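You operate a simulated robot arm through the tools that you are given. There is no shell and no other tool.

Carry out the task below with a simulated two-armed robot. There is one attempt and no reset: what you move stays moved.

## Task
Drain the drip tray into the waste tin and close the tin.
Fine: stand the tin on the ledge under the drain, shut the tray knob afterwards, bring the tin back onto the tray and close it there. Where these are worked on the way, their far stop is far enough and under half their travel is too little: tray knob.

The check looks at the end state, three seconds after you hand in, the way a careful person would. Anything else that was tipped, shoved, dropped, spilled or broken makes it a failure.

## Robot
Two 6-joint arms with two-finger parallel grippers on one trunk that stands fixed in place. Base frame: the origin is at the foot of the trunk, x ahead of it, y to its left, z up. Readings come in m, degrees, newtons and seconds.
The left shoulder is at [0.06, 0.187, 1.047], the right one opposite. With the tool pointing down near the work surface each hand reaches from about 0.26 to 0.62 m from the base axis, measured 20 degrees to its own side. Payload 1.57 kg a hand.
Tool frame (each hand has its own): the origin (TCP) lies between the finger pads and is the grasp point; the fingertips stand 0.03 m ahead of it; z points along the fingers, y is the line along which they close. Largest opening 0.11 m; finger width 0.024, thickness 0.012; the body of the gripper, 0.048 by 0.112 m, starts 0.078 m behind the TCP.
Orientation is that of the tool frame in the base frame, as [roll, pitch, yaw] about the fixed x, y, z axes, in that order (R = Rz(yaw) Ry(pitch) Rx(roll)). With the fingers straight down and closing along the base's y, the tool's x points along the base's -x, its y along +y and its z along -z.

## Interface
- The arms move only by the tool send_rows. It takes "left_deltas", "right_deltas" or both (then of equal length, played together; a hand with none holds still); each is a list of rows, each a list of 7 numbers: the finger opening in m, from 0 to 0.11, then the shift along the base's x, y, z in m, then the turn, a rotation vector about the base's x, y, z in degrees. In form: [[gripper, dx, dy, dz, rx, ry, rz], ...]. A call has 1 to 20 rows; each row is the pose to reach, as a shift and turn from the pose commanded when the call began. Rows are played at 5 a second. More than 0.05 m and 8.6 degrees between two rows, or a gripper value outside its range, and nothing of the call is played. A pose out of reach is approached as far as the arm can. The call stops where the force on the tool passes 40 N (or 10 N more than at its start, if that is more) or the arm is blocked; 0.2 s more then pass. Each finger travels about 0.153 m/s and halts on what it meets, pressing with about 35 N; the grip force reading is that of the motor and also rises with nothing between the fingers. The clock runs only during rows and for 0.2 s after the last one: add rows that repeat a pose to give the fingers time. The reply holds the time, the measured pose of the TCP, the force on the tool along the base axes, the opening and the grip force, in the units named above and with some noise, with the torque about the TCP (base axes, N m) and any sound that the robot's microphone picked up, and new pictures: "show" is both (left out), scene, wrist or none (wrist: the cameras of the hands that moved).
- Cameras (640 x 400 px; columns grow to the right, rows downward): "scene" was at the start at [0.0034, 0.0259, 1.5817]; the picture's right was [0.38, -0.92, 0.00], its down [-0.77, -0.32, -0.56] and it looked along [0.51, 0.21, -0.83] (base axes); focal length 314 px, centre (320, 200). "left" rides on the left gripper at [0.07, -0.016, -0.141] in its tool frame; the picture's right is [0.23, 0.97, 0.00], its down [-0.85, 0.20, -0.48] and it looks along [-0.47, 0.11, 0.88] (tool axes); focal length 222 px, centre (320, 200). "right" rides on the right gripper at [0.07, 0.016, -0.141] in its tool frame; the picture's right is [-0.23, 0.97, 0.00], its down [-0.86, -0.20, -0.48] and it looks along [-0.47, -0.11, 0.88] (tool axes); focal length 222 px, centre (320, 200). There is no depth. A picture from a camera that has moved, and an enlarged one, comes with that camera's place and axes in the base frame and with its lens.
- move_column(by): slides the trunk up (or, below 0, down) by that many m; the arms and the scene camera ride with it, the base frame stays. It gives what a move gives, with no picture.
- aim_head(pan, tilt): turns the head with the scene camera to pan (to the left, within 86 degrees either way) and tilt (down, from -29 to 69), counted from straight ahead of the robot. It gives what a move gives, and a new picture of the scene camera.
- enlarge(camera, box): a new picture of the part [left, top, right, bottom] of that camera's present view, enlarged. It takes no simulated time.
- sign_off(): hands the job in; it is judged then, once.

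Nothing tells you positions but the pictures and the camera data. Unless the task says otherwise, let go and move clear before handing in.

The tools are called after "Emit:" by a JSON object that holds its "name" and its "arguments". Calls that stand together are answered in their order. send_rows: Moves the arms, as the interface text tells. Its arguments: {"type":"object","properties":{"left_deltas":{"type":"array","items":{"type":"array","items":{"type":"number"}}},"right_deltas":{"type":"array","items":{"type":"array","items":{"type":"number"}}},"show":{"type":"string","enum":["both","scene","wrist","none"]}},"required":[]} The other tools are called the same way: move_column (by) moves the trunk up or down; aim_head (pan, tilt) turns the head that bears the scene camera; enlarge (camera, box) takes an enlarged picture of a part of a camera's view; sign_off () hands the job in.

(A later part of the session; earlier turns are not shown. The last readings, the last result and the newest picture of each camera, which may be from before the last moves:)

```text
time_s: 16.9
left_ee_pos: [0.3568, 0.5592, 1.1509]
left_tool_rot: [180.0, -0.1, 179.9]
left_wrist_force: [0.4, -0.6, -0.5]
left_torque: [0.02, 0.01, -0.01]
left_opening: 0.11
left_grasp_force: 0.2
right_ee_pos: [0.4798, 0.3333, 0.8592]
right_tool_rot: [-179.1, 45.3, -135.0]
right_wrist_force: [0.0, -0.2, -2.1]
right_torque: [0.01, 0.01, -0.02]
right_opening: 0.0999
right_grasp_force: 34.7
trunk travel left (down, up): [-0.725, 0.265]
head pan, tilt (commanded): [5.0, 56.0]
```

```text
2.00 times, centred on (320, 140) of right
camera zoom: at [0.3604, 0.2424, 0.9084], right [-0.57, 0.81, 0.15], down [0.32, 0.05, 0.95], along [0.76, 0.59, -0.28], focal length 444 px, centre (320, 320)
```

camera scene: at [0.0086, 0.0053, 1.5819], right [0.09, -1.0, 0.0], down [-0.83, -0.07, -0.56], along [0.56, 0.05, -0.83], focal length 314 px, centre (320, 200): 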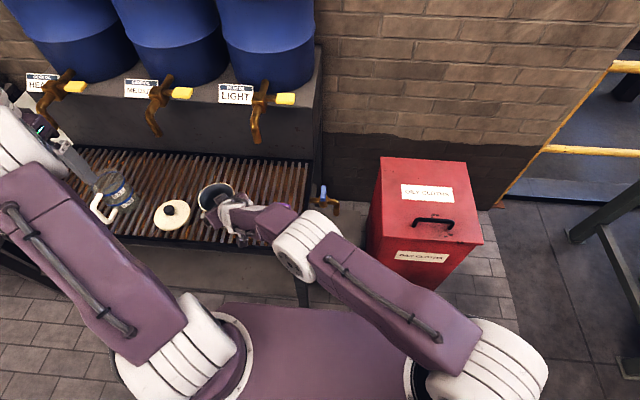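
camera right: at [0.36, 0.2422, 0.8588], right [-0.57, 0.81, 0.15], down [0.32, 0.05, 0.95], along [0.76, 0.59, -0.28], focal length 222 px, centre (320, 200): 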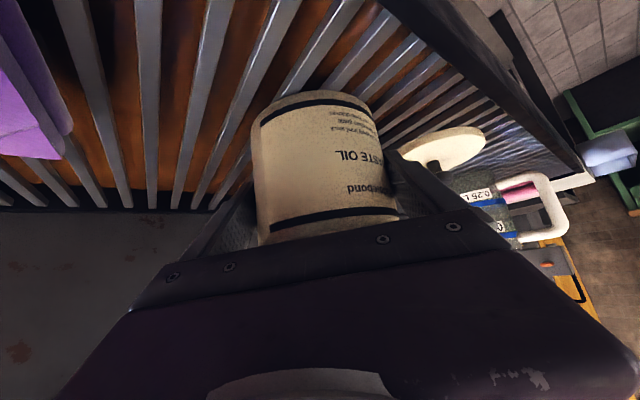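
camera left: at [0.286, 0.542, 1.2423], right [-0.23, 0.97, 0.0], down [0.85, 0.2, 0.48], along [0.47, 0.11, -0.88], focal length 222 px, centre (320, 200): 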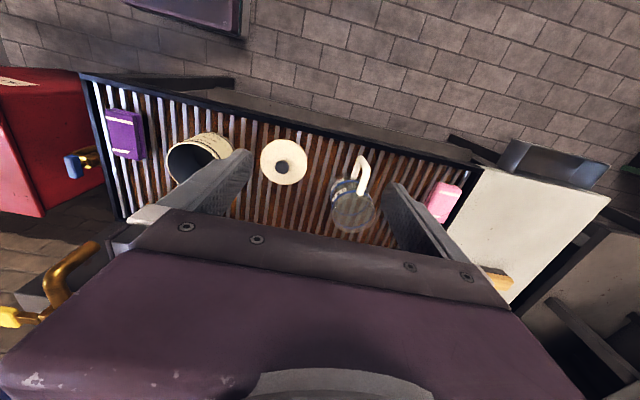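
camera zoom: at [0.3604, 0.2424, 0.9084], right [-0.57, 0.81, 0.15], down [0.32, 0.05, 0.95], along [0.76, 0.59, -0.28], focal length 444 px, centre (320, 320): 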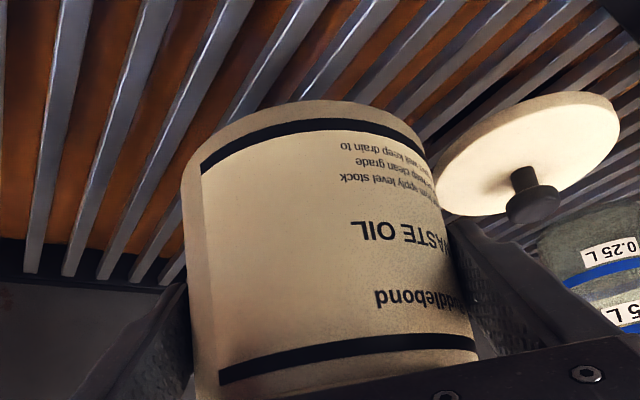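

The tin is lifted cleanly and weighs about 0.2 kg. I'll carry it over the book and the tray edge to a point above the front of the ledge, turning the hand back to face straight ahead. The left hand also goes up a little for clearance.

Emit:
{"name": "send_rows", "arguments": {"right_deltas": [[0.08, -0.02, -0.02, 0.015, 0, 0, 0], [0.08, -0.035, -0.045, 0.03, 0, 0, -4], [0.08, -0.04, -0.075, 0.04, 0, 0, -8], [0.08, -0.04, -0.105, 0.05, 0, 0, -12], [0.08, -0.04, -0.135, 0.06, 0, 0, -16], [0.08, -0.035, -0.165, 0.06, 0, 0, -20], [0.08, -0.03, -0.195, 0.06, 0, 0, -25], [0.08, -0.02, -0.225, 0.06, 0, 0, -30], [0.08, -0.01, -0.255, 0.06, 0, 0, -35], [0.08, 0, -0.285, 0.06, 0, 0, -40], [0.08, 0, -0.315, 0.06, 0, 0, -45], [0.08, 0, -0.348, 0.06, 0, 0, -45], [0.08, 0, -0.348, 0.06, 0, 0, -45]], "left_deltas": [[0.11, 0, 0, 0.01, 0, 0, 0], [0.11, 0, 0, 0.02, 0, 0, 0], [0.11, 0, 0, 0.03, 0, 0, 0], [0.11, 0, 0, 0.04, 0, 0, 0], [0.11, 0, 0, 0.05, 0, 0, 0], [0.11, 0, 0, 0.06, 0, 0, 0], [0.11, 0, 0, 0.07, 0, 0, 0], [0.11, 0, 0, 0.08, 0, 0, 0], [0.11, 0, 0, 0.09, 0, 0, 0], [0.11, 0, 0, 0.1, 0, 0, 0], [0.11, 0, 0, 0.1, 0, 0, 0], [0.11, 0, 0, 0.1, 0, 0, 0], [0.11, 0, 0, 0.1, 0, 0, 0]], "show": "both"}}

Emit:
{"name": "enlarge", "arguments": {"camera": "scene", "box": [240, 130, 440, 290]}}

```text
time_s: 19.7
left_ee_pos: [0.3468, 0.546, 1.2417]
left_tool_rot: [-179.9, -0.1, -180.0]
left_wrist_force: [-1.0, 0.1, 0.3]
left_torque: [-0.01, 0.02, -0.02]
left_opening: 0.1099
left_grasp_force: 0.0
left hand out of reach, approached as far as the arm can: row 7, 8, 9, 10, 11, 12, 13
right_ee_pos: [0.4834, -0.0105, 0.9234]
right_tool_rot: [-178.4, 45.1, -179.7]
right_wrist_force: [-0.3, 0.5, -2.6]
right_torque: [-0.02, 0.04, 0.01]
right_opening: 0.0997
right_grasp_force: 34.7
right hand out of reach, approached as far as the arm can: row 1, 12, 13
trunk travel left (down, up): [-0.725, 0.265]
head pan, tilt (commanded): [5.0, 56.0]
camera scene: at [0.0089, 0.0058, 1.6319], right [0.09, -1.0, 0.0], down [-0.83, -0.07, -0.56], along [0.56, 0.05, -0.83], focal length 314 px, centre (320, 200)
camera right: at [0.3334, 0.0106, 0.9728], right [0.17, 0.97, 0.14], down [0.26, -0.19, 0.95], along [0.95, -0.13, -0.29], focal length 222 px, centre (320, 200)
camera left: at [0.276, 0.5302, 1.3813], right [-0.23, 0.97, 0.0], down [0.85, 0.2, 0.48], along [0.47, 0.11, -0.88], focal length 222 px, centre (320, 200)
```

scene: 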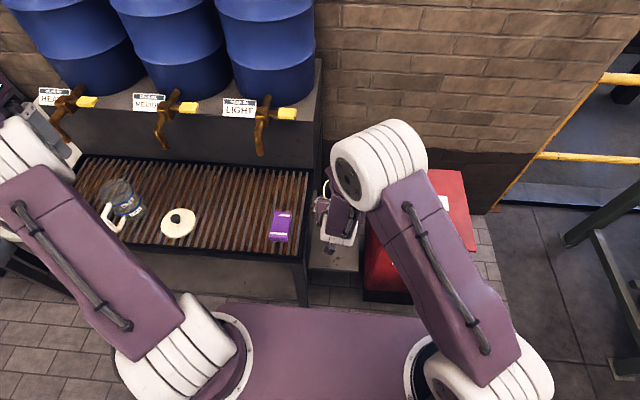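
right: 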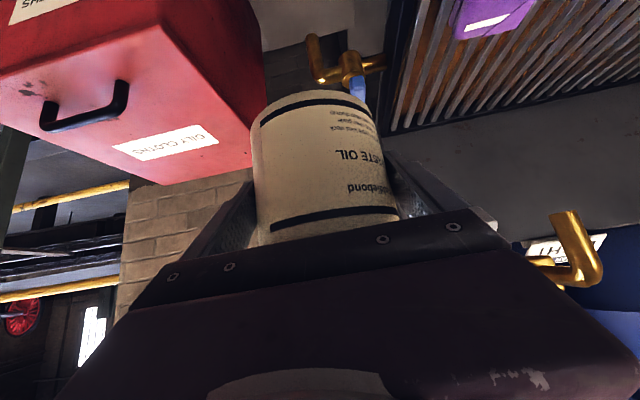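
left: 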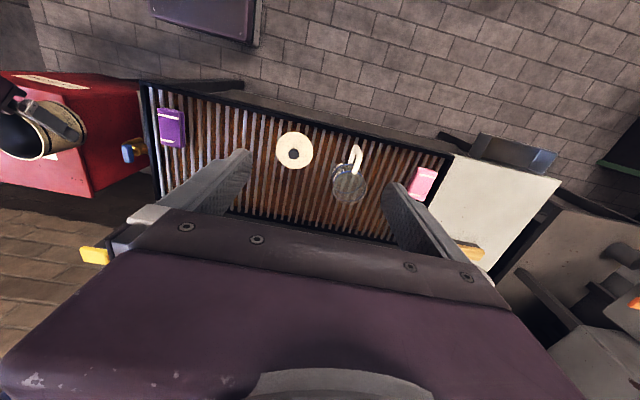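

```text
2.50 times, centred on (340, 210) of scene
camera zoom: at [0.0089, 0.0058, 1.6319], right [0.09, -1.0, 0.0], down [-0.83, -0.07, -0.56], along [0.56, 0.05, -0.83], focal length 785 px, centre (270, 175)
```

zoom: 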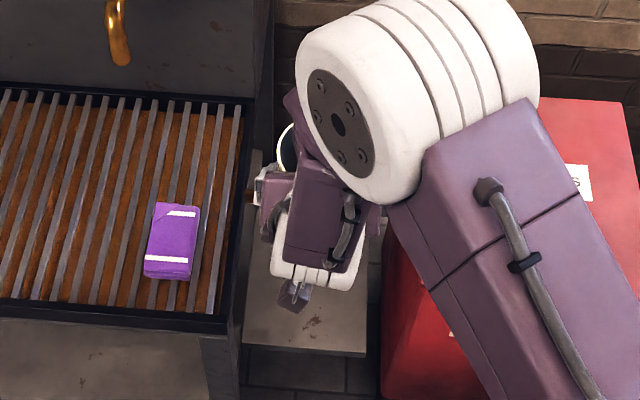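

The tin hangs upright in front of the spout, above the ledge's front. I'll lower it straight down with the trunk in stages, watching the clearance.

Emit:
{"name": "move_column", "arguments": {"by": -0.2}}

Emit:
{"name": "enlarge", "arguments": {"camera": "scene", "box": [200, 60, 520, 260]}}

Emit:
{"name": "enlarge", "arguments": {"camera": "left", "box": [0, 60, 320, 260]}}

Emit:
{"name": "enlarge", "arguments": {"camera": "right", "box": [200, 0, 520, 220]}}

```text
time_s: 21.9
left_ee_pos: [0.346, 0.5454, 1.0416]
left_tool_rot: [-180.0, 0.0, -179.8]
left_wrist_force: [0.5, -0.2, -0.8]
left_torque: [-0.01, -0.04, -0.01]
left_opening: 0.1102
left_grasp_force: 0.0
right_ee_pos: [0.483, -0.0105, 0.7225]
right_tool_rot: [-178.5, 45.2, -179.7]
right_wrist_force: [0.0, 1.2, -2.6]
right_torque: [0.01, 0.05, -0.02]
right_opening: 0.0998
right_grasp_force: 35.2
trunk travel left (down, up): [-0.525, 0.465]
head pan, tilt (commanded): [5.0, 56.0]
```

```text
2.00 times, centred on (360, 160) of scene
camera zoom: at [0.0088, 0.0051, 1.432], right [0.09, -1.0, 0.0], down [-0.83, -0.07, -0.56], along [0.56, 0.05, -0.83], focal length 628 px, centre (240, 280)
```

zoom: 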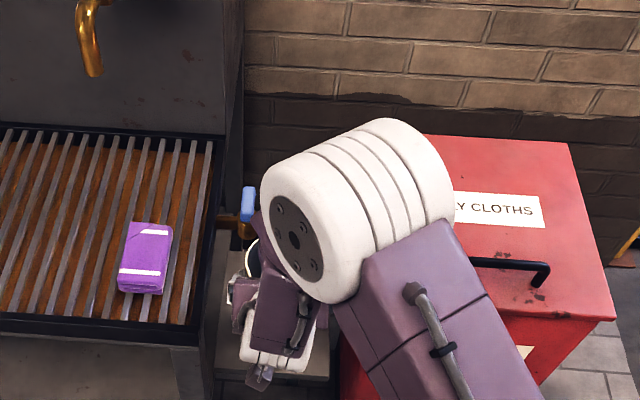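

```text
2.00 times, centred on (160, 160) of left
camera zoom: at [0.276, 0.5296, 1.1816], right [-0.23, 0.97, 0.0], down [0.85, 0.2, 0.48], along [0.47, 0.11, -0.88], focal length 444 px, centre (640, 280)
```

zoom: 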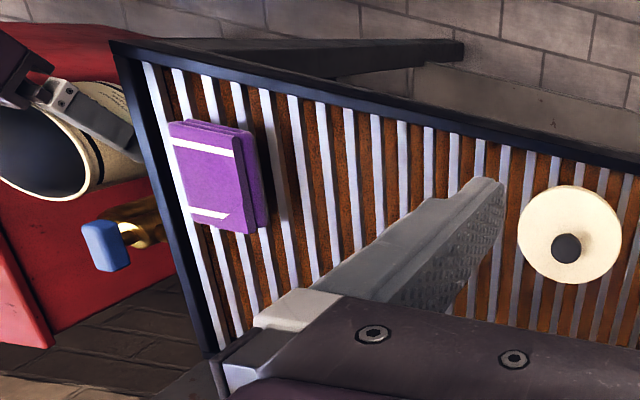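

```text
1.82 times, centred on (360, 110) of right
camera zoom: at [0.3333, 0.0105, 0.7727], right [0.17, 0.97, 0.14], down [0.26, -0.19, 0.95], along [0.95, -0.13, -0.29], focal length 404 px, centre (247, 364)
```

zoom: 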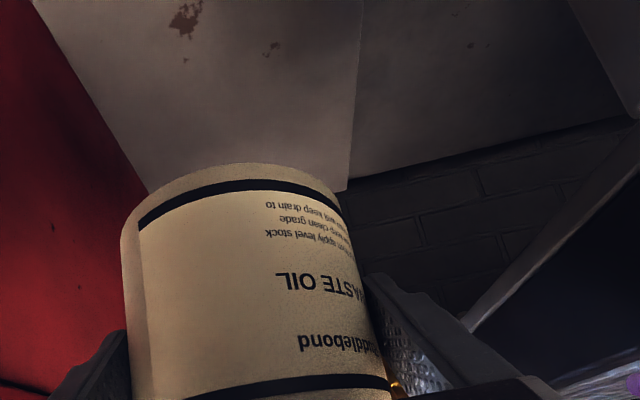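

Clear on all sides. I'll lower the trunk further, so the tin sits just above the ledge and below the spout tip's level.

Emit:
{"name": "move_column", "arguments": {"by": -0.13}}

Emit:
{"name": "enlarge", "arguments": {"camera": "scene", "box": [200, 40, 520, 240]}}

Emit:
{"name": "enlarge", "arguments": {"camera": "right", "box": [160, 0, 480, 220]}}

Emit:
{"name": "enlarge", "arguments": {"camera": "left", "box": [0, 60, 320, 260]}}

```text
time_s: 23.5
left_ee_pos: [0.3472, 0.5451, 0.9123]
left_tool_rot: [179.9, 0.0, 180.0]
left_wrist_force: [0.1, -0.2, 0.3]
left_torque: [0.0, -0.03, 0.0]
left_opening: 0.1099
left_grasp_force: 0.1
right_ee_pos: [0.4812, -0.0104, 0.5939]
right_tool_rot: [-178.6, 45.1, -179.7]
right_wrist_force: [0.7, 0.4, -1.8]
right_torque: [0.01, 0.03, 0.02]
right_opening: 0.0997
right_grasp_force: 35.2
trunk travel left (down, up): [-0.395, 0.595]
head pan, tilt (commanded): [5.0, 56.0]
```

```text
2.00 times, centred on (360, 140) of scene
camera zoom: at [0.0088, 0.005, 1.302], right [0.09, -1.0, 0.0], down [-0.83, -0.07, -0.56], along [0.56, 0.05, -0.83], focal length 628 px, centre (240, 320)
```

zoom: 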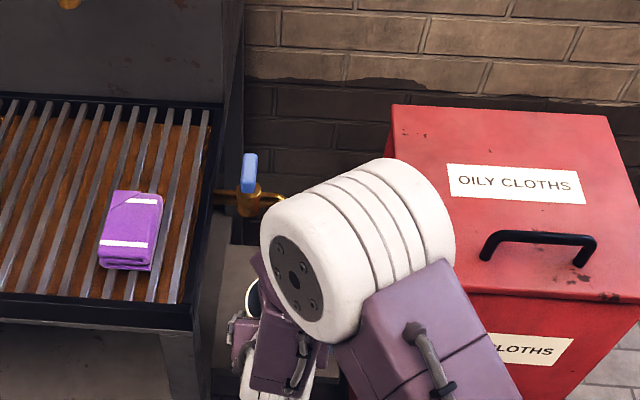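

```text
1.82 times, centred on (320, 110) of right
camera zoom: at [0.3333, 0.0105, 0.6427], right [0.17, 0.97, 0.14], down [0.26, -0.19, 0.95], along [0.95, -0.13, -0.29], focal length 404 px, centre (320, 364)
```

zoom: 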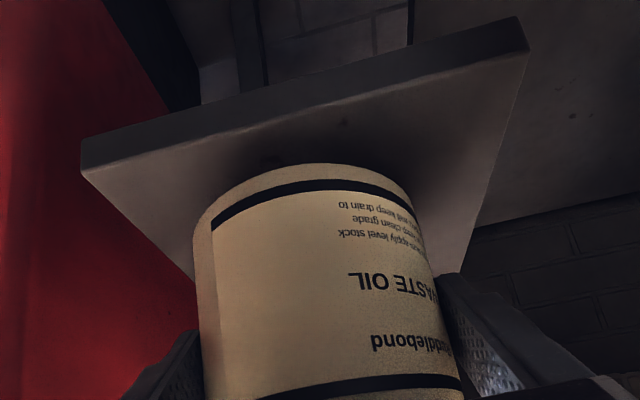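

```text
2.00 times, centred on (160, 160) of left
camera zoom: at [0.2759, 0.5296, 1.0516], right [-0.23, 0.97, 0.0], down [0.85, 0.2, 0.48], along [0.47, 0.11, -0.88], focal length 444 px, centre (640, 280)
```

zoom: 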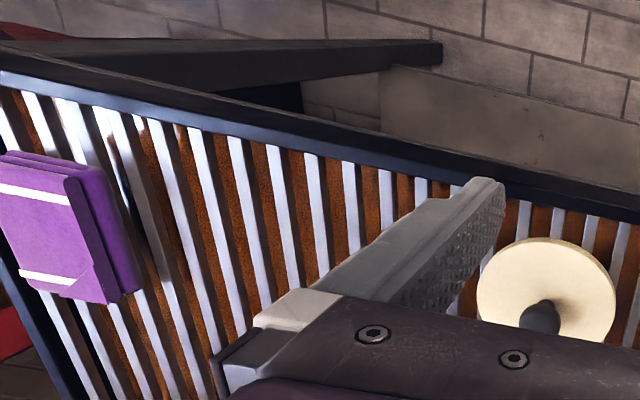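

The tin bottom is about 4 cm above the ledge, with the rim below the spout tip. I'll lower it a little more and slide it forward under the spout.

Emit:
{"name": "send_rows", "arguments": {"right_deltas": [[0.08, 0, 0.005, -0.01, 0, 0, 0], [0.08, 0, 0.01, -0.018, 0, 0, 0], [0.08, 0.015, 0.01, -0.022, 0, 0, 0], [0.08, 0.03, 0.01, -0.022, 0, 0, 0], [0.08, 0.045, 0.01, -0.022, 0, 0, 0], [0.08, 0.06, 0.01, -0.022, 0, 0, 0], [0.08, 0.075, 0.01, -0.022, 0, 0, 0], [0.08, 0.086, 0.01, -0.022, 0, 0, 0], [0.08, 0.086, 0.01, -0.022, 0, 0, 0]], "show": "both"}}

Emit:
{"name": "enlarge", "arguments": {"camera": "right", "box": [160, 0, 480, 220]}}

Emit:
{"name": "enlarge", "arguments": {"camera": "scene", "box": [240, 80, 440, 220]}}

```text
time_s: 25.5
left_ee_pos: [0.3465, 0.5441, 0.912]
left_tool_rot: [180.0, -0.1, -179.9]
left_wrist_force: [0.2, -0.1, -0.9]
left_torque: [-0.01, 0.0, -0.02]
left_opening: 0.1101
left_grasp_force: 0.0
right_ee_pos: [0.5682, 0.0009, 0.5714]
right_tool_rot: [-178.5, 45.1, -179.7]
right_wrist_force: [0.6, 0.3, -1.6]
right_torque: [0.02, 0.05, -0.03]
right_opening: 0.0995
right_grasp_force: 34.8
trunk travel left (down, up): [-0.395, 0.595]
head pan, tilt (commanded): [5.0, 56.0]
camera scene: at [0.0089, 0.0051, 1.3019], right [0.09, -1.0, 0.0], down [-0.83, -0.07, -0.56], along [0.56, 0.05, -0.83], focal length 314 px, centre (320, 200)
camera right: at [0.4194, 0.0209, 0.6209], right [0.17, 0.97, 0.14], down [0.26, -0.19, 0.95], along [0.95, -0.13, -0.29], focal length 222 px, centre (320, 200)
```

scene: 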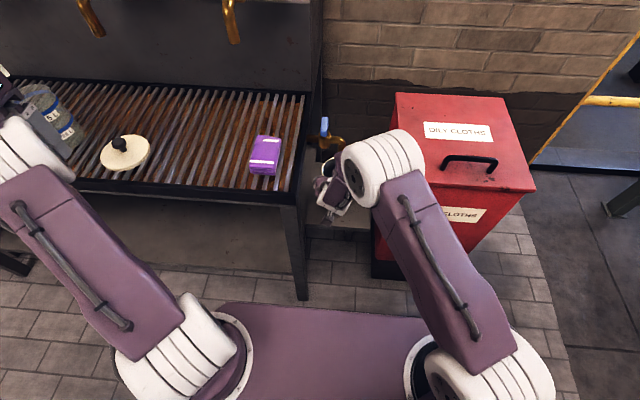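
right: 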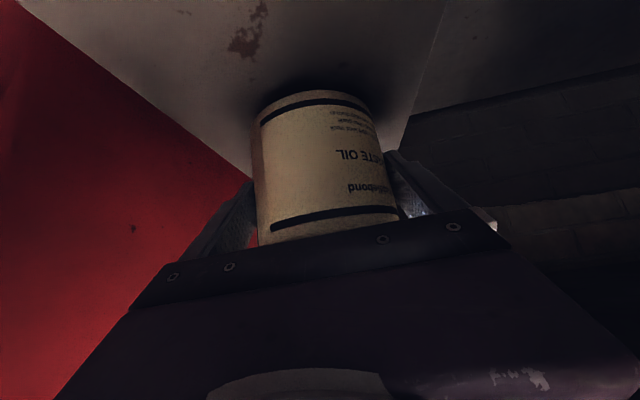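

```text
1.82 times, centred on (320, 110) of right
camera zoom: at [0.4194, 0.0209, 0.6209], right [0.17, 0.97, 0.14], down [0.26, -0.19, 0.95], along [0.95, -0.13, -0.29], focal length 404 px, centre (320, 364)
```

zoom: 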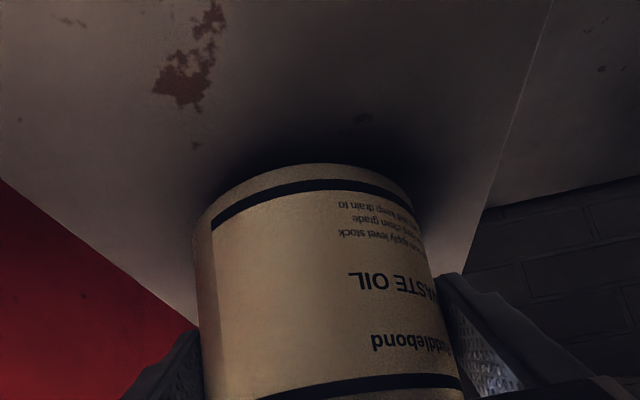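

```text
2.86 times, centred on (340, 150) of scene
camera zoom: at [0.0089, 0.0051, 1.3019], right [0.09, -1.0, 0.0], down [-0.83, -0.07, -0.56], along [0.56, 0.05, -0.83], focal length 898 px, centre (263, 343)
```

zoom: 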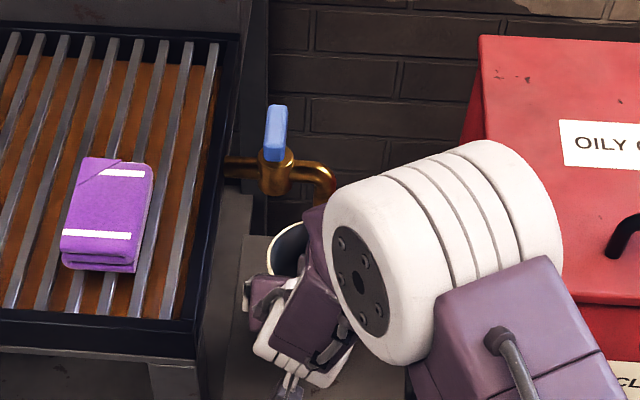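

The geometry checks out: the tin centre is at about (0.575, 0.001), right under the spout at (0.58, 0). I'll lower it gently until it touches the ledge.

Emit:
{"name": "send_rows", "arguments": {"right_deltas": [[0.08, 0, 0, -0.004, 0, 0, 0], [0.08, 0, 0, -0.008, 0, 0, 0], [0.08, 0, 0, -0.011, 0, 0, 0], [0.08, 0, 0, -0.011, 0, 0, 0]], "show": "none"}}

Emit:
{"name": "enlarge", "arguments": {"camera": "right", "box": [200, 40, 440, 200]}}

```text
time_s: 26.5
left_ee_pos: [0.3465, 0.5453, 0.9116]
left_tool_rot: [-180.0, 0.1, -180.0]
left_wrist_force: [0.1, 1.4, -0.2]
left_torque: [0.01, 0.0, 0.0]
left_opening: 0.11
left_grasp_force: 0.0
right_ee_pos: [0.5693, 0.0007, 0.5603]
right_tool_rot: [-178.6, 45.1, -179.6]
right_wrist_force: [0.0, 0.4, -1.7]
right_torque: [0.02, 0.03, 0.03]
right_opening: 0.0995
right_grasp_force: 34.8
trunk travel left (down, up): [-0.395, 0.595]
head pan, tilt (commanded): [5.0, 56.0]
```

```text
2.50 times, centred on (320, 120) of right
camera zoom: at [0.419, 0.0206, 0.6094], right [0.17, 0.97, 0.14], down [0.26, -0.19, 0.95], along [0.95, -0.13, -0.29], focal length 555 px, centre (320, 400)
```

zoom: 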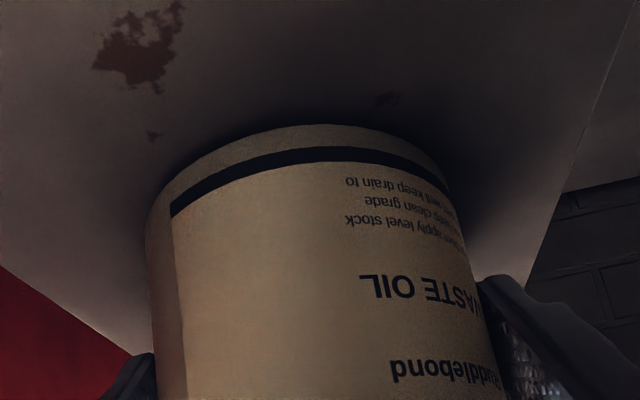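

Emit:
{"name": "send_rows", "arguments": {"right_deltas": [[0.08, 0, 0, -0.003, 0, 0, 0], [0.08, 0, 0, -0.005, 0, 0, 0], [0.08, 0, 0, -0.005, 0, 0, 0]], "show": "none"}}

```text
time_s: 27.3
left_ee_pos: [0.3438, 0.5455, 0.9134]
left_tool_rot: [-179.9, 0.1, -180.0]
left_wrist_force: [-0.9, 0.5, 0.6]
left_torque: [0.04, 0.03, 0.0]
left_opening: 0.1101
left_grasp_force: 0.1
right_ee_pos: [0.5695, -0.0004, 0.5582]
right_tool_rot: [-178.5, 45.6, -179.9]
right_wrist_force: [-2.0, -5.7, 21.7]
right_torque: [0.73, -0.17, 0.09]
right_opening: 0.0996
right_grasp_force: 34.8
trunk travel left (down, up): [-0.395, 0.595]
head pan, tilt (commanded): [5.0, 56.0]
```

The tin has touched the ledge at TCP z≈0.558. I'll ease off the pressure, then open the fingers.

Emit:
{"name": "send_rows", "arguments": {"right_deltas": [[0.08, 0, 0, 0.0015, 0, 0, 0], [0.08, 0, 0, 0.003, 0, 0, 0], [0.08, 0, 0, 0.003, 0, 0, 0]], "show": "none"}}

```text
time_s: 28.1
left_ee_pos: [0.3447, 0.5451, 0.913]
left_tool_rot: [180.0, 0.1, 180.0]
left_wrist_force: [1.0, 0.7, -0.2]
left_torque: [-0.01, 0.02, -0.01]
left_opening: 0.1101
left_grasp_force: 0.1
right_ee_pos: [0.569, -0.0007, 0.5585]
right_tool_rot: [-178.5, 45.2, -179.6]
right_wrist_force: [5.1, -2.7, 11.5]
right_torque: [0.32, -0.75, -0.3]
right_opening: 0.0997
right_grasp_force: 35.3
trunk travel left (down, up): [-0.395, 0.595]
head pan, tilt (commanded): [5.0, 56.0]
```

Emit:
{"name": "send_rows", "arguments": {"right_deltas": [[0.08, 0, 0, 0.0012, 0, 0, 0], [0.1, 0, 0, 0.0012, 0, 0, 0], [0.103, 0, 0, 0.0012, 0, 0, 0], [0.106, 0, 0, 0.0012, 0, 0, 0], [0.11, 0, 0, 0.0012, 0, 0, 0], [0.11, 0, 0, 0.0012, 0, 0, 0]], "show": "both"}}

Emit:
{"name": "enlarge", "arguments": {"camera": "right", "box": [200, 40, 440, 220]}}

Emit:
{"name": "enlarge", "arguments": {"camera": "scene", "box": [280, 100, 400, 220]}}

```text
time_s: 29.5
left_ee_pos: [0.3463, 0.5448, 0.9122]
left_tool_rot: [180.0, 0.0, 180.0]
left_wrist_force: [-0.8, 0.2, 0.1]
left_torque: [0.03, -0.02, 0.01]
left_opening: 0.11
left_grasp_force: 0.1
right_ee_pos: [0.5696, 0.0014, 0.5595]
right_tool_rot: [-178.5, 45.1, -179.8]
right_wrist_force: [0.2, -0.7, -0.1]
right_torque: [-0.01, -0.01, 0.01]
right_opening: 0.1099
right_grasp_force: 0.1
trunk travel left (down, up): [-0.395, 0.595]
head pan, tilt (commanded): [5.0, 56.0]
camera scene: at [0.0087, 0.0051, 1.3019], right [0.09, -1.0, 0.0], down [-0.83, -0.07, -0.56], along [0.56, 0.05, -0.83], focal length 314 px, centre (320, 200)
camera right: at [0.4196, 0.0205, 0.6082], right [0.17, 0.97, 0.14], down [0.26, -0.19, 0.95], along [0.95, -0.13, -0.29], focal length 222 px, centre (320, 200)
```

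scene: 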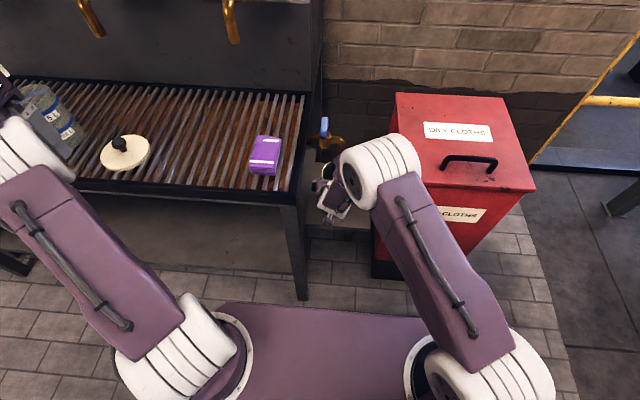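
right: 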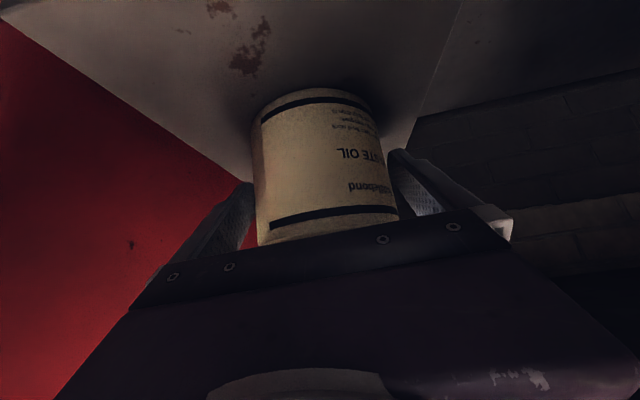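

```text
2.22 times, centred on (320, 130) of right
camera zoom: at [0.4196, 0.0205, 0.6082], right [0.17, 0.97, 0.14], down [0.26, -0.19, 0.95], along [0.95, -0.13, -0.29], focal length 494 px, centre (320, 356)
```

zoom: 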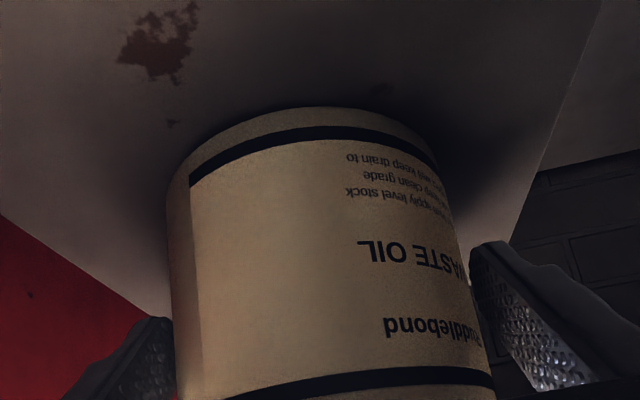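

```text
3.33 times, centred on (340, 160) of scene
camera zoom: at [0.0087, 0.0051, 1.3019], right [0.09, -1.0, 0.0], down [-0.83, -0.07, -0.56], along [0.56, 0.05, -0.83], focal length 1047 px, centre (253, 333)
```

zoom: 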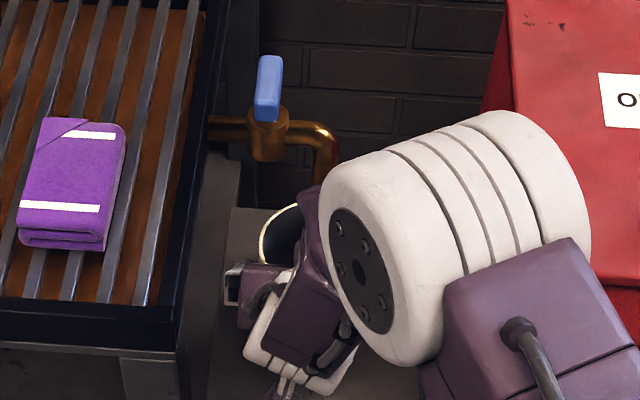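

The tin is standing free under the spout with the fingers open around it. I'll back the hand straight out toward the robot.

Emit:
{"name": "send_rows", "arguments": {"right_deltas": [[0.11, -0.008, 0.001, 0, 0, 0, 0], [0.11, -0.02, 0.0015, 0, 0, 0, 0], [0.11, -0.032, 0.0015, 0, 0, 0, 0], [0.11, -0.044, 0.0015, 0, 0, 0, 0], [0.11, -0.056, 0.0015, 0, 0, 0, 0], [0.11, -0.068, 0.0015, 0, 0, 0, 0], [0.11, -0.08, 0.0015, 0, 0, 0, 0], [0.11, -0.092, 0.0015, 0, 0, 0, 0], [0.11, -0.1, 0.0015, 0, 0, 0, 0], [0.11, -0.1, 0.0015, 0, 0, 0, 0]], "show": "both"}}

Emit:
{"name": "enlarge", "arguments": {"camera": "right", "box": [200, 40, 440, 220]}}

Emit:
{"name": "enlarge", "arguments": {"camera": "scene", "box": [280, 100, 400, 220]}}

```text
time_s: 31.7
left_ee_pos: [0.3466, 0.5461, 0.9107]
left_tool_rot: [180.0, 0.0, -180.0]
left_wrist_force: [-0.1, -1.0, -0.1]
left_torque: [0.04, 0.03, -0.01]
left_opening: 0.1103
left_grasp_force: 0.0
right_ee_pos: [0.4765, 0.0111, 0.5649]
right_tool_rot: [-178.0, 45.0, -179.5]
right_wrist_force: [-0.1, 0.3, 0.2]
right_torque: [0.03, -0.01, -0.02]
right_opening: 0.1101
right_grasp_force: 0.2
right hand out of reach, approached as far as the arm can: row 8, 9, 10
trunk travel left (down, up): [-0.395, 0.595]
head pan, tilt (commanded): [5.0, 56.0]
camera scene: at [0.0087, 0.0051, 1.3019], right [0.09, -1.0, 0.0], down [-0.83, -0.07, -0.56], along [0.56, 0.05, -0.83], focal length 314 px, centre (320, 200)
camera right: at [0.3275, 0.0318, 0.6147], right [0.18, 0.97, 0.14], down [0.26, -0.18, 0.95], along [0.95, -0.13, -0.29], focal length 222 px, centre (320, 200)
```

scene: 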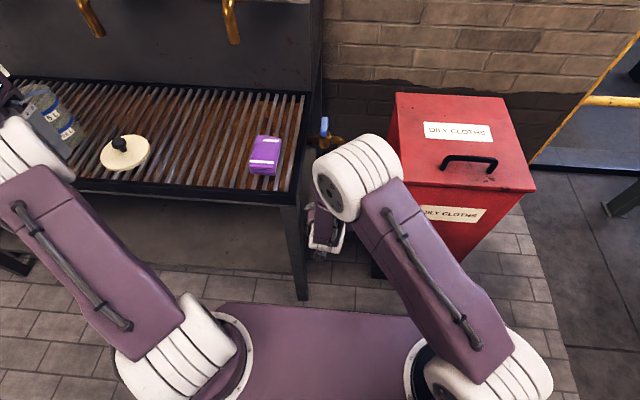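
right: 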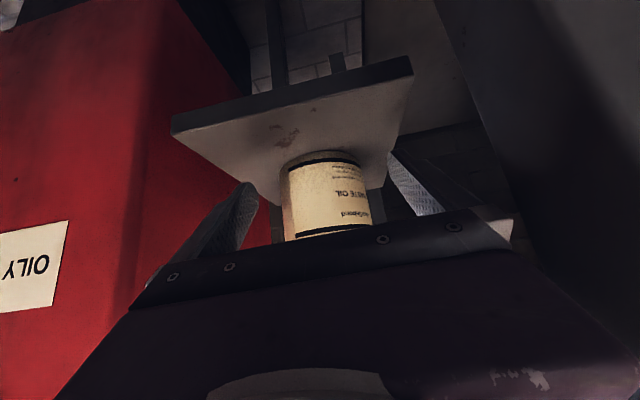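

```text
2.22 times, centred on (320, 130) of right
camera zoom: at [0.3275, 0.0318, 0.6147], right [0.18, 0.97, 0.14], down [0.26, -0.18, 0.95], along [0.95, -0.13, -0.29], focal length 494 px, centre (320, 356)
```

zoom: 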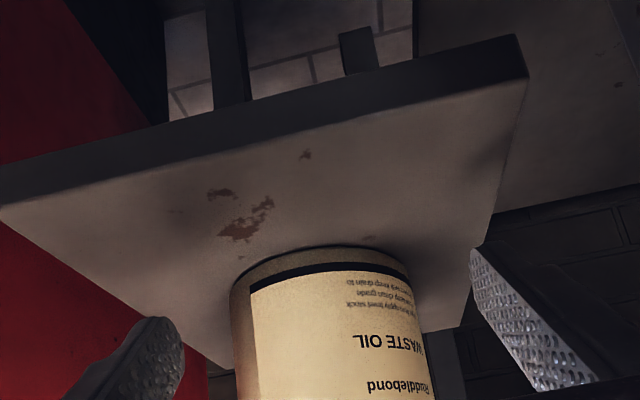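

```text
3.33 times, centred on (340, 160) of scene
camera zoom: at [0.0087, 0.0051, 1.3019], right [0.09, -1.0, 0.0], down [-0.83, -0.07, -0.56], along [0.56, 0.05, -0.83], focal length 1047 px, centre (253, 333)
```

zoom: 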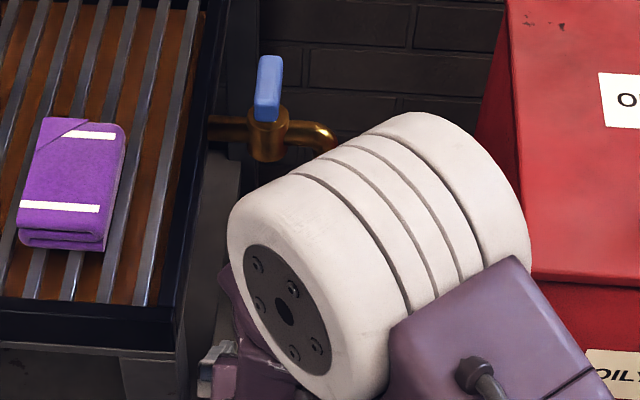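

The tin stands on the ledge. The hand is a bit close to the tray leg, so I'll shift it right and then raise the trunk to work on the lever.

Emit:
{"name": "send_rows", "arguments": {"right_deltas": [[0.11, 0.003, -0.012, 0, 0, 0, 0], [0.11, 0.006, -0.024, 0, 0, 0, 0], [0.11, 0.006, -0.03, 0, 0, 0, 0]], "show": "none"}}

Emit:
{"name": "move_column", "arguments": {"by": 0.28}}

Emit:
{"name": "aim_head", "arguments": {"pan": 3, "tilt": 54}}

Emit:
{"name": "enlarge", "arguments": {"camera": "right", "box": [200, 0, 440, 180]}}

```text
time_s: 32.5
left_ee_pos: [0.3454, 0.5457, 0.9106]
left_tool_rot: [180.0, 0.0, 180.0]
left_wrist_force: [-0.1, 0.3, 0.0]
left_torque: [0.0, -0.03, 0.04]
left_opening: 0.11
left_grasp_force: 0.0
right_ee_pos: [0.4935, -0.0116, 0.57]
right_tool_rot: [-177.8, 44.9, -179.4]
right_wrist_force: [-0.1, -0.9, -0.2]
right_torque: [-0.05, 0.01, 0.0]
right_opening: 0.11
right_grasp_force: 0.0
right hand out of reach, approached as far as the arm can: row 1, 2, 3
trunk travel left (down, up): [-0.395, 0.595]
head pan, tilt (commanded): [5.0, 56.0]
```

```text
time_s: 35.3
left_ee_pos: [0.346, 0.5461, 1.1917]
left_tool_rot: [-180.0, 0.0, 180.0]
left_wrist_force: [0.3, -0.4, 0.9]
left_torque: [-0.02, 0.01, 0.0]
left_opening: 0.11
left_grasp_force: 0.0
right_ee_pos: [0.4922, -0.0117, 0.8504]
right_tool_rot: [-177.8, 44.9, -179.4]
right_wrist_force: [0.2, 0.1, 0.7]
right_torque: [0.01, -0.01, -0.03]
right_opening: 0.1102
right_grasp_force: 0.1
trunk travel left (down, up): [-0.675, 0.315]
head pan, tilt (commanded): [5.0, 56.0]
```

```text
time_s: 35.9
left_ee_pos: [0.3457, 0.5457, 1.1911]
left_tool_rot: [-180.0, 0.0, 179.9]
left_wrist_force: [0.3, -0.9, 0.5]
left_torque: [0.0, 0.01, 0.03]
left_opening: 0.11
left_grasp_force: 0.1
right_ee_pos: [0.4918, -0.0115, 0.8508]
right_tool_rot: [-177.9, 45.0, -179.4]
right_wrist_force: [-0.3, -0.5, 0.1]
right_torque: [0.02, 0.01, 0.0]
right_opening: 0.11
right_grasp_force: 0.1
trunk travel left (down, up): [-0.675, 0.315]
head pan, tilt (commanded): [3.0, 54.0]
camera scene: at [0.011, 0.0028, 1.5844], right [0.05, -1.0, 0.0], down [-0.81, -0.04, -0.59], along [0.59, 0.03, -0.81], focal length 314 px, centre (320, 200)
```

scene: 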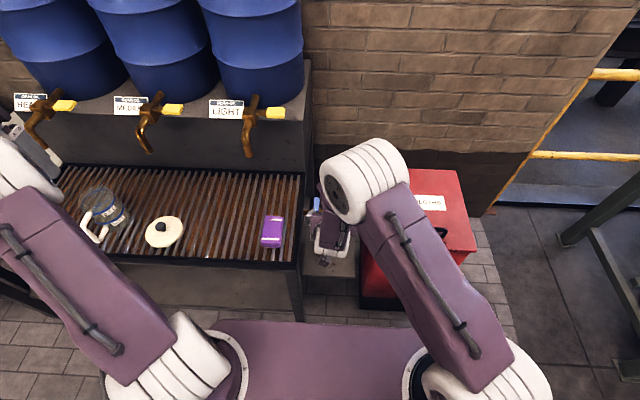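

```text
2.22 times, centred on (320, 90) of right
camera zoom: at [0.3436, 0.0093, 0.9004], right [0.18, 0.98, 0.13], down [0.26, -0.18, 0.95], along [0.95, -0.13, -0.29], focal length 494 px, centre (320, 444)
```

zoom: 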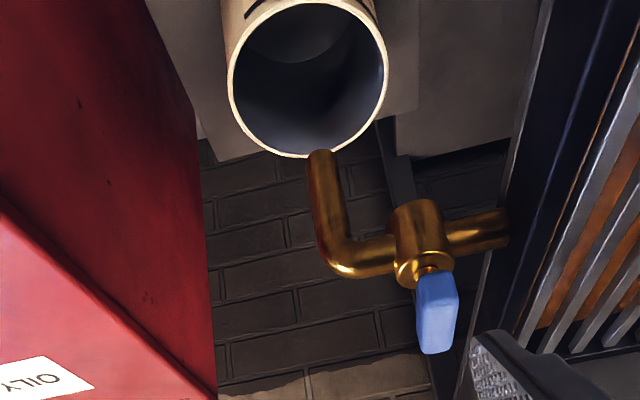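

Both the tin and the valve are clear from here: the tin centre is at about (0.574, 0.003) and the spout at (0.58, 0.003), well inside the rim. The blue handle is a bar centred near (0.578, 0.047, 0.77). I'll bring the half-closed fingers up behind it and check alignment.

Emit:
{"name": "send_rows", "arguments": {"right_deltas": [[0.09, 0.005, 0.02, -0.003, 0.5, 0, 0.3], [0.06, 0.012, 0.04, -0.008, 1, 0, 0.6], [0.045, 0.022, 0.0575, -0.015, 1.48, 0, 0.9], [0.045, 0.022, 0.0575, -0.015, 1.48, 0, 0.9]], "show": "both"}}

Emit:
{"name": "enlarge", "arguments": {"camera": "right", "box": [220, 40, 420, 200]}}

Emit:
{"name": "enlarge", "arguments": {"camera": "scene", "box": [260, 160, 400, 280]}}

```text
time_s: 36.9
left_ee_pos: [0.3443, 0.5458, 1.1912]
left_tool_rot: [-180.0, -0.1, -180.0]
left_wrist_force: [0.8, 0.1, -0.2]
left_torque: [-0.04, 0.0, -0.02]
left_opening: 0.1099
left_grasp_force: 0.1
right_ee_pos: [0.5156, 0.0457, 0.8366]
right_tool_rot: [-179.9, 44.9, -179.8]
right_wrist_force: [-0.2, 0.3, -0.6]
right_torque: [0.05, -0.02, 0.02]
right_opening: 0.0451
right_grasp_force: 0.1
trunk travel left (down, up): [-0.675, 0.315]
head pan, tilt (commanded): [3.0, 54.0]
camera scene: at [0.0107, 0.0027, 1.5844], right [0.05, -1.0, 0.0], down [-0.81, -0.04, -0.59], along [0.59, 0.03, -0.81], focal length 314 px, centre (320, 200)
camera right: at [0.365, 0.0628, 0.8865], right [0.16, 0.97, 0.16], down [0.27, -0.2, 0.94], along [0.95, -0.11, -0.29], focal length 222 px, centre (320, 200)
```

scene: 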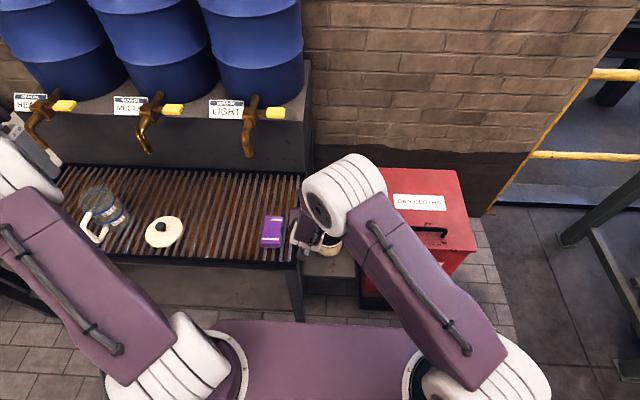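
right: 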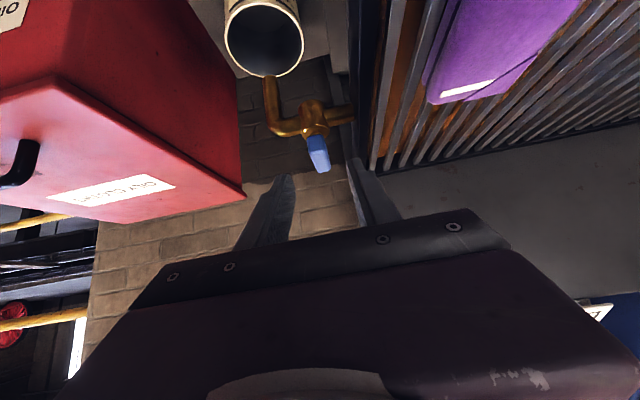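

```text
2.50 times, centred on (320, 120) of right
camera zoom: at [0.365, 0.0628, 0.8865], right [0.16, 0.97, 0.16], down [0.27, -0.2, 0.94], along [0.95, -0.11, -0.29], focal length 555 px, centre (320, 400)
```

zoom: 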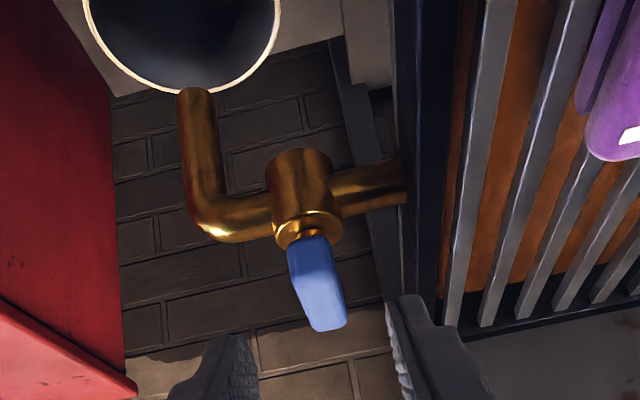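

```text
3.33 times, centred on (330, 220) of scene
camera zoom: at [0.0107, 0.0027, 1.5844], right [0.05, -1.0, 0.0], down [-0.81, -0.04, -0.59], along [0.59, 0.03, -0.81], focal length 1047 px, centre (287, 133)
```

zoom: 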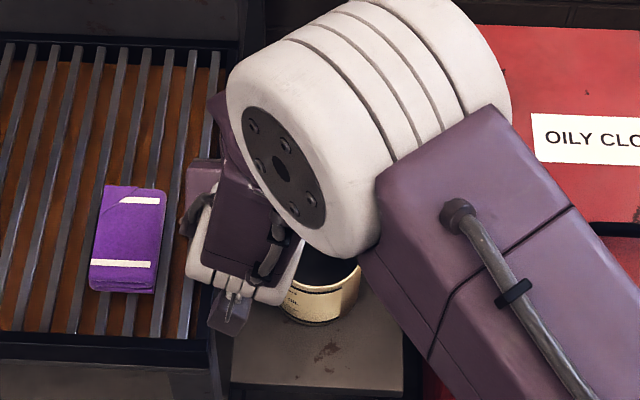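

The bar handle spans x≈0.554–0.602 at y≈0.0465, z≈0.763–0.78, and the fingers straddle it evenly. I'll slide in along the tool axis and close on it.

Emit:
{"name": "send_rows", "arguments": {"right_deltas": [[0.045, 0.0125, 0.0003, -0.013, 0, 0, 0], [0.045, 0.025, 0.0005, -0.026, 0, 0, 0], [0.045, 0.0375, 0.0006, -0.039, 0, 0, 0], [0.045, 0.0494, 0.0006, -0.0512, 0, 0, 0], [0.045, 0.0494, 0.0006, -0.0512, 0, 0, 0]], "show": "wrist"}}

Emit:
{"name": "enlarge", "arguments": {"camera": "right", "box": [220, 80, 420, 220]}}

Emit:
{"name": "enlarge", "arguments": {"camera": "scene", "box": [260, 160, 400, 280]}}

```text
time_s: 38.1
left_ee_pos: [0.3456, 0.5446, 1.1914]
left_tool_rot: [179.9, 0.0, 179.9]
left_wrist_force: [0.2, 0.0, 0.4]
left_torque: [0.0, 0.01, 0.02]
left_opening: 0.11
left_grasp_force: 0.1
right_ee_pos: [0.5631, 0.0471, 0.785]
right_tool_rot: [-179.9, 44.9, 180.0]
right_wrist_force: [0.0, 0.9, 0.2]
right_torque: [-0.02, 0.0, 0.01]
right_opening: 0.0451
right_grasp_force: 0.0
trunk travel left (down, up): [-0.675, 0.315]
head pan, tilt (commanded): [3.0, 54.0]
camera right: at [0.414, 0.0638, 0.8351], right [0.16, 0.97, 0.16], down [0.27, -0.2, 0.94], along [0.95, -0.11, -0.29], focal length 222 px, centre (320, 200)
```

right: 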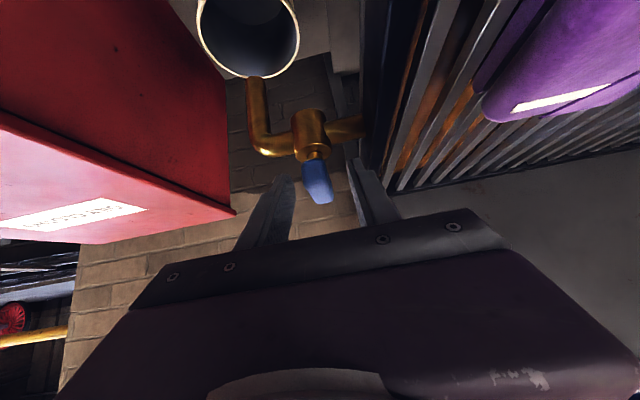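

```text
2.86 times, centred on (320, 150) of right
camera zoom: at [0.414, 0.0638, 0.8351], right [0.16, 0.97, 0.16], down [0.27, -0.2, 0.94], along [0.95, -0.11, -0.29], focal length 635 px, centre (320, 343)
```

zoom: 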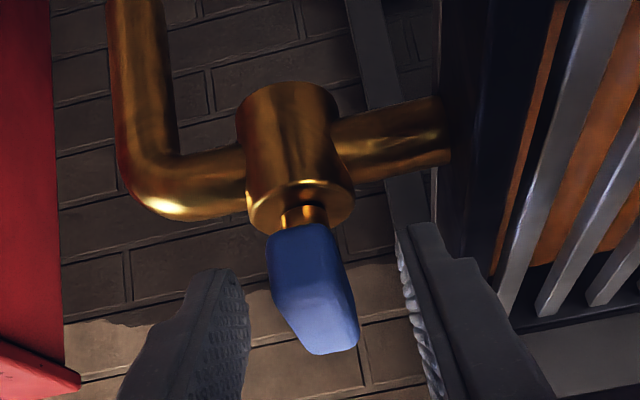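

```text
3.33 times, centred on (330, 220) of scene
camera zoom: at [0.0105, 0.0028, 1.5844], right [0.05, -1.0, 0.0], down [-0.81, -0.04, -0.59], along [0.59, 0.03, -0.81], focal length 1047 px, centre (287, 133)
```

zoom: 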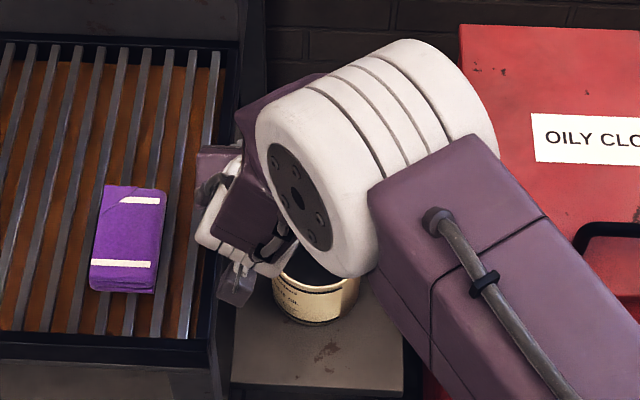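

The bar is between the pads. I'll shift 2 mm to centre, then close on it.

Emit:
{"name": "send_rows", "arguments": {"right_deltas": [[0.045, 0.001, -0.002, 0, 0, 0, 0], [0.03, 0.001, -0.002, 0, 0, 0, 0], [0.02, 0.001, -0.002, 0, 0, 0, 0], [0.01, 0.001, -0.002, 0, 0, 0, 0], [0.005, 0.001, -0.002, 0, 0, 0, 0], [0.005, 0.001, -0.002, 0, 0, 0, 0]], "show": "wrist"}}

Emit:
{"name": "enlarge", "arguments": {"camera": "right", "box": [220, 80, 420, 220]}}

```text
time_s: 39.5
left_ee_pos: [0.3451, 0.5467, 1.1923]
left_tool_rot: [180.0, 0.0, 180.0]
left_wrist_force: [0.9, -0.7, 0.6]
left_torque: [-0.02, 0.02, 0.01]
left_opening: 0.1103
left_grasp_force: 0.0
right_ee_pos: [0.5638, 0.0446, 0.785]
right_tool_rot: [-180.0, 44.9, -179.9]
right_wrist_force: [-0.9, 3.7, -0.2]
right_torque: [0.34, 0.24, 0.05]
right_opening: 0.0178
right_grasp_force: 32.4
trunk travel left (down, up): [-0.675, 0.315]
head pan, tilt (commanded): [3.0, 54.0]
camera right: at [0.4152, 0.0624, 0.8353], right [0.16, 0.97, 0.16], down [0.27, -0.2, 0.94], along [0.95, -0.11, -0.29], focal length 222 px, centre (320, 200)
```

right: 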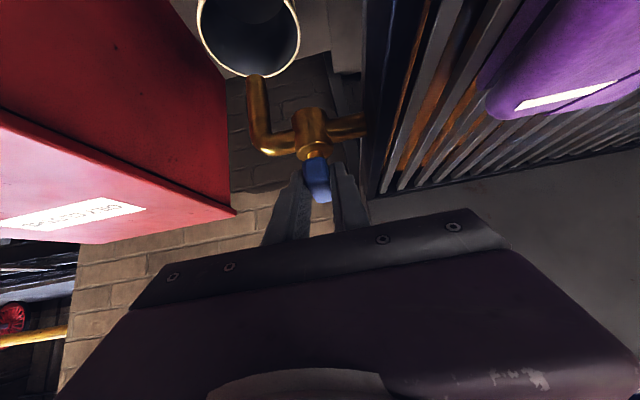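

```text
2.86 times, centred on (320, 150) of right
camera zoom: at [0.4152, 0.0624, 0.8353], right [0.16, 0.97, 0.16], down [0.27, -0.2, 0.94], along [0.95, -0.11, -0.29], focal length 635 px, centre (320, 343)
```

zoom: 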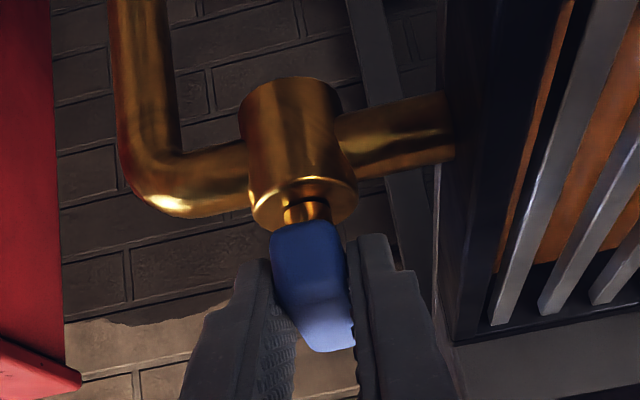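

The bar is gripped (0.018 m wide). I'll try a small twist counter-clockwise and read the torque to learn which way it turns.

Emit:
{"name": "send_rows", "arguments": {"right_deltas": [[0.005, 0.0001, -0.001, 0, 0, 0, 4], [0.005, 0.0003, -0.002, 0, 0, 0, 8], [0.005, 0.0003, -0.002, 0, 0, 0, 8]], "show": "wrist"}}

Emit:
{"name": "enlarge", "arguments": {"camera": "right", "box": [220, 80, 420, 220]}}

```text
time_s: 40.3
left_ee_pos: [0.3455, 0.5461, 1.1917]
left_tool_rot: [-180.0, 0.1, -180.0]
left_wrist_force: [0.4, 0.1, -0.3]
left_torque: [-0.02, -0.03, 0.01]
left_opening: 0.1103
left_grasp_force: 0.1
right_ee_pos: [0.5642, 0.043, 0.7844]
right_tool_rot: [-179.9, 45.1, -171.9]
right_wrist_force: [-1.9, 4.2, 3.7]
right_torque: [0.18, -0.15, 0.06]
right_opening: 0.0183
right_grasp_force: 32.6
trunk travel left (down, up): [-0.675, 0.315]
head pan, tilt (commanded): [3.0, 54.0]
camera right: at [0.4144, 0.0394, 0.835], right [0.02, 0.99, 0.16], down [0.29, -0.16, 0.94], along [0.96, 0.02, -0.29], focal length 222 px, centre (320, 200)
```

right: 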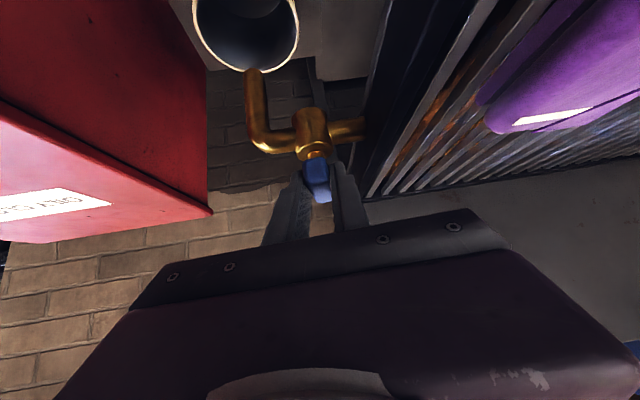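

```text
2.86 times, centred on (320, 150) of right
camera zoom: at [0.4144, 0.0394, 0.835], right [0.02, 0.99, 0.16], down [0.29, -0.16, 0.94], along [0.96, 0.02, -0.29], focal length 635 px, centre (320, 343)
```

zoom: 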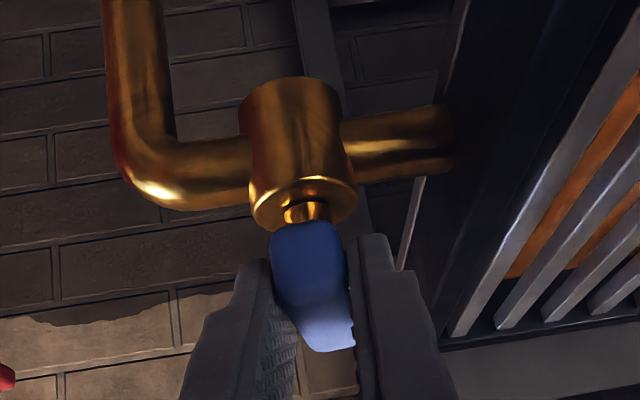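

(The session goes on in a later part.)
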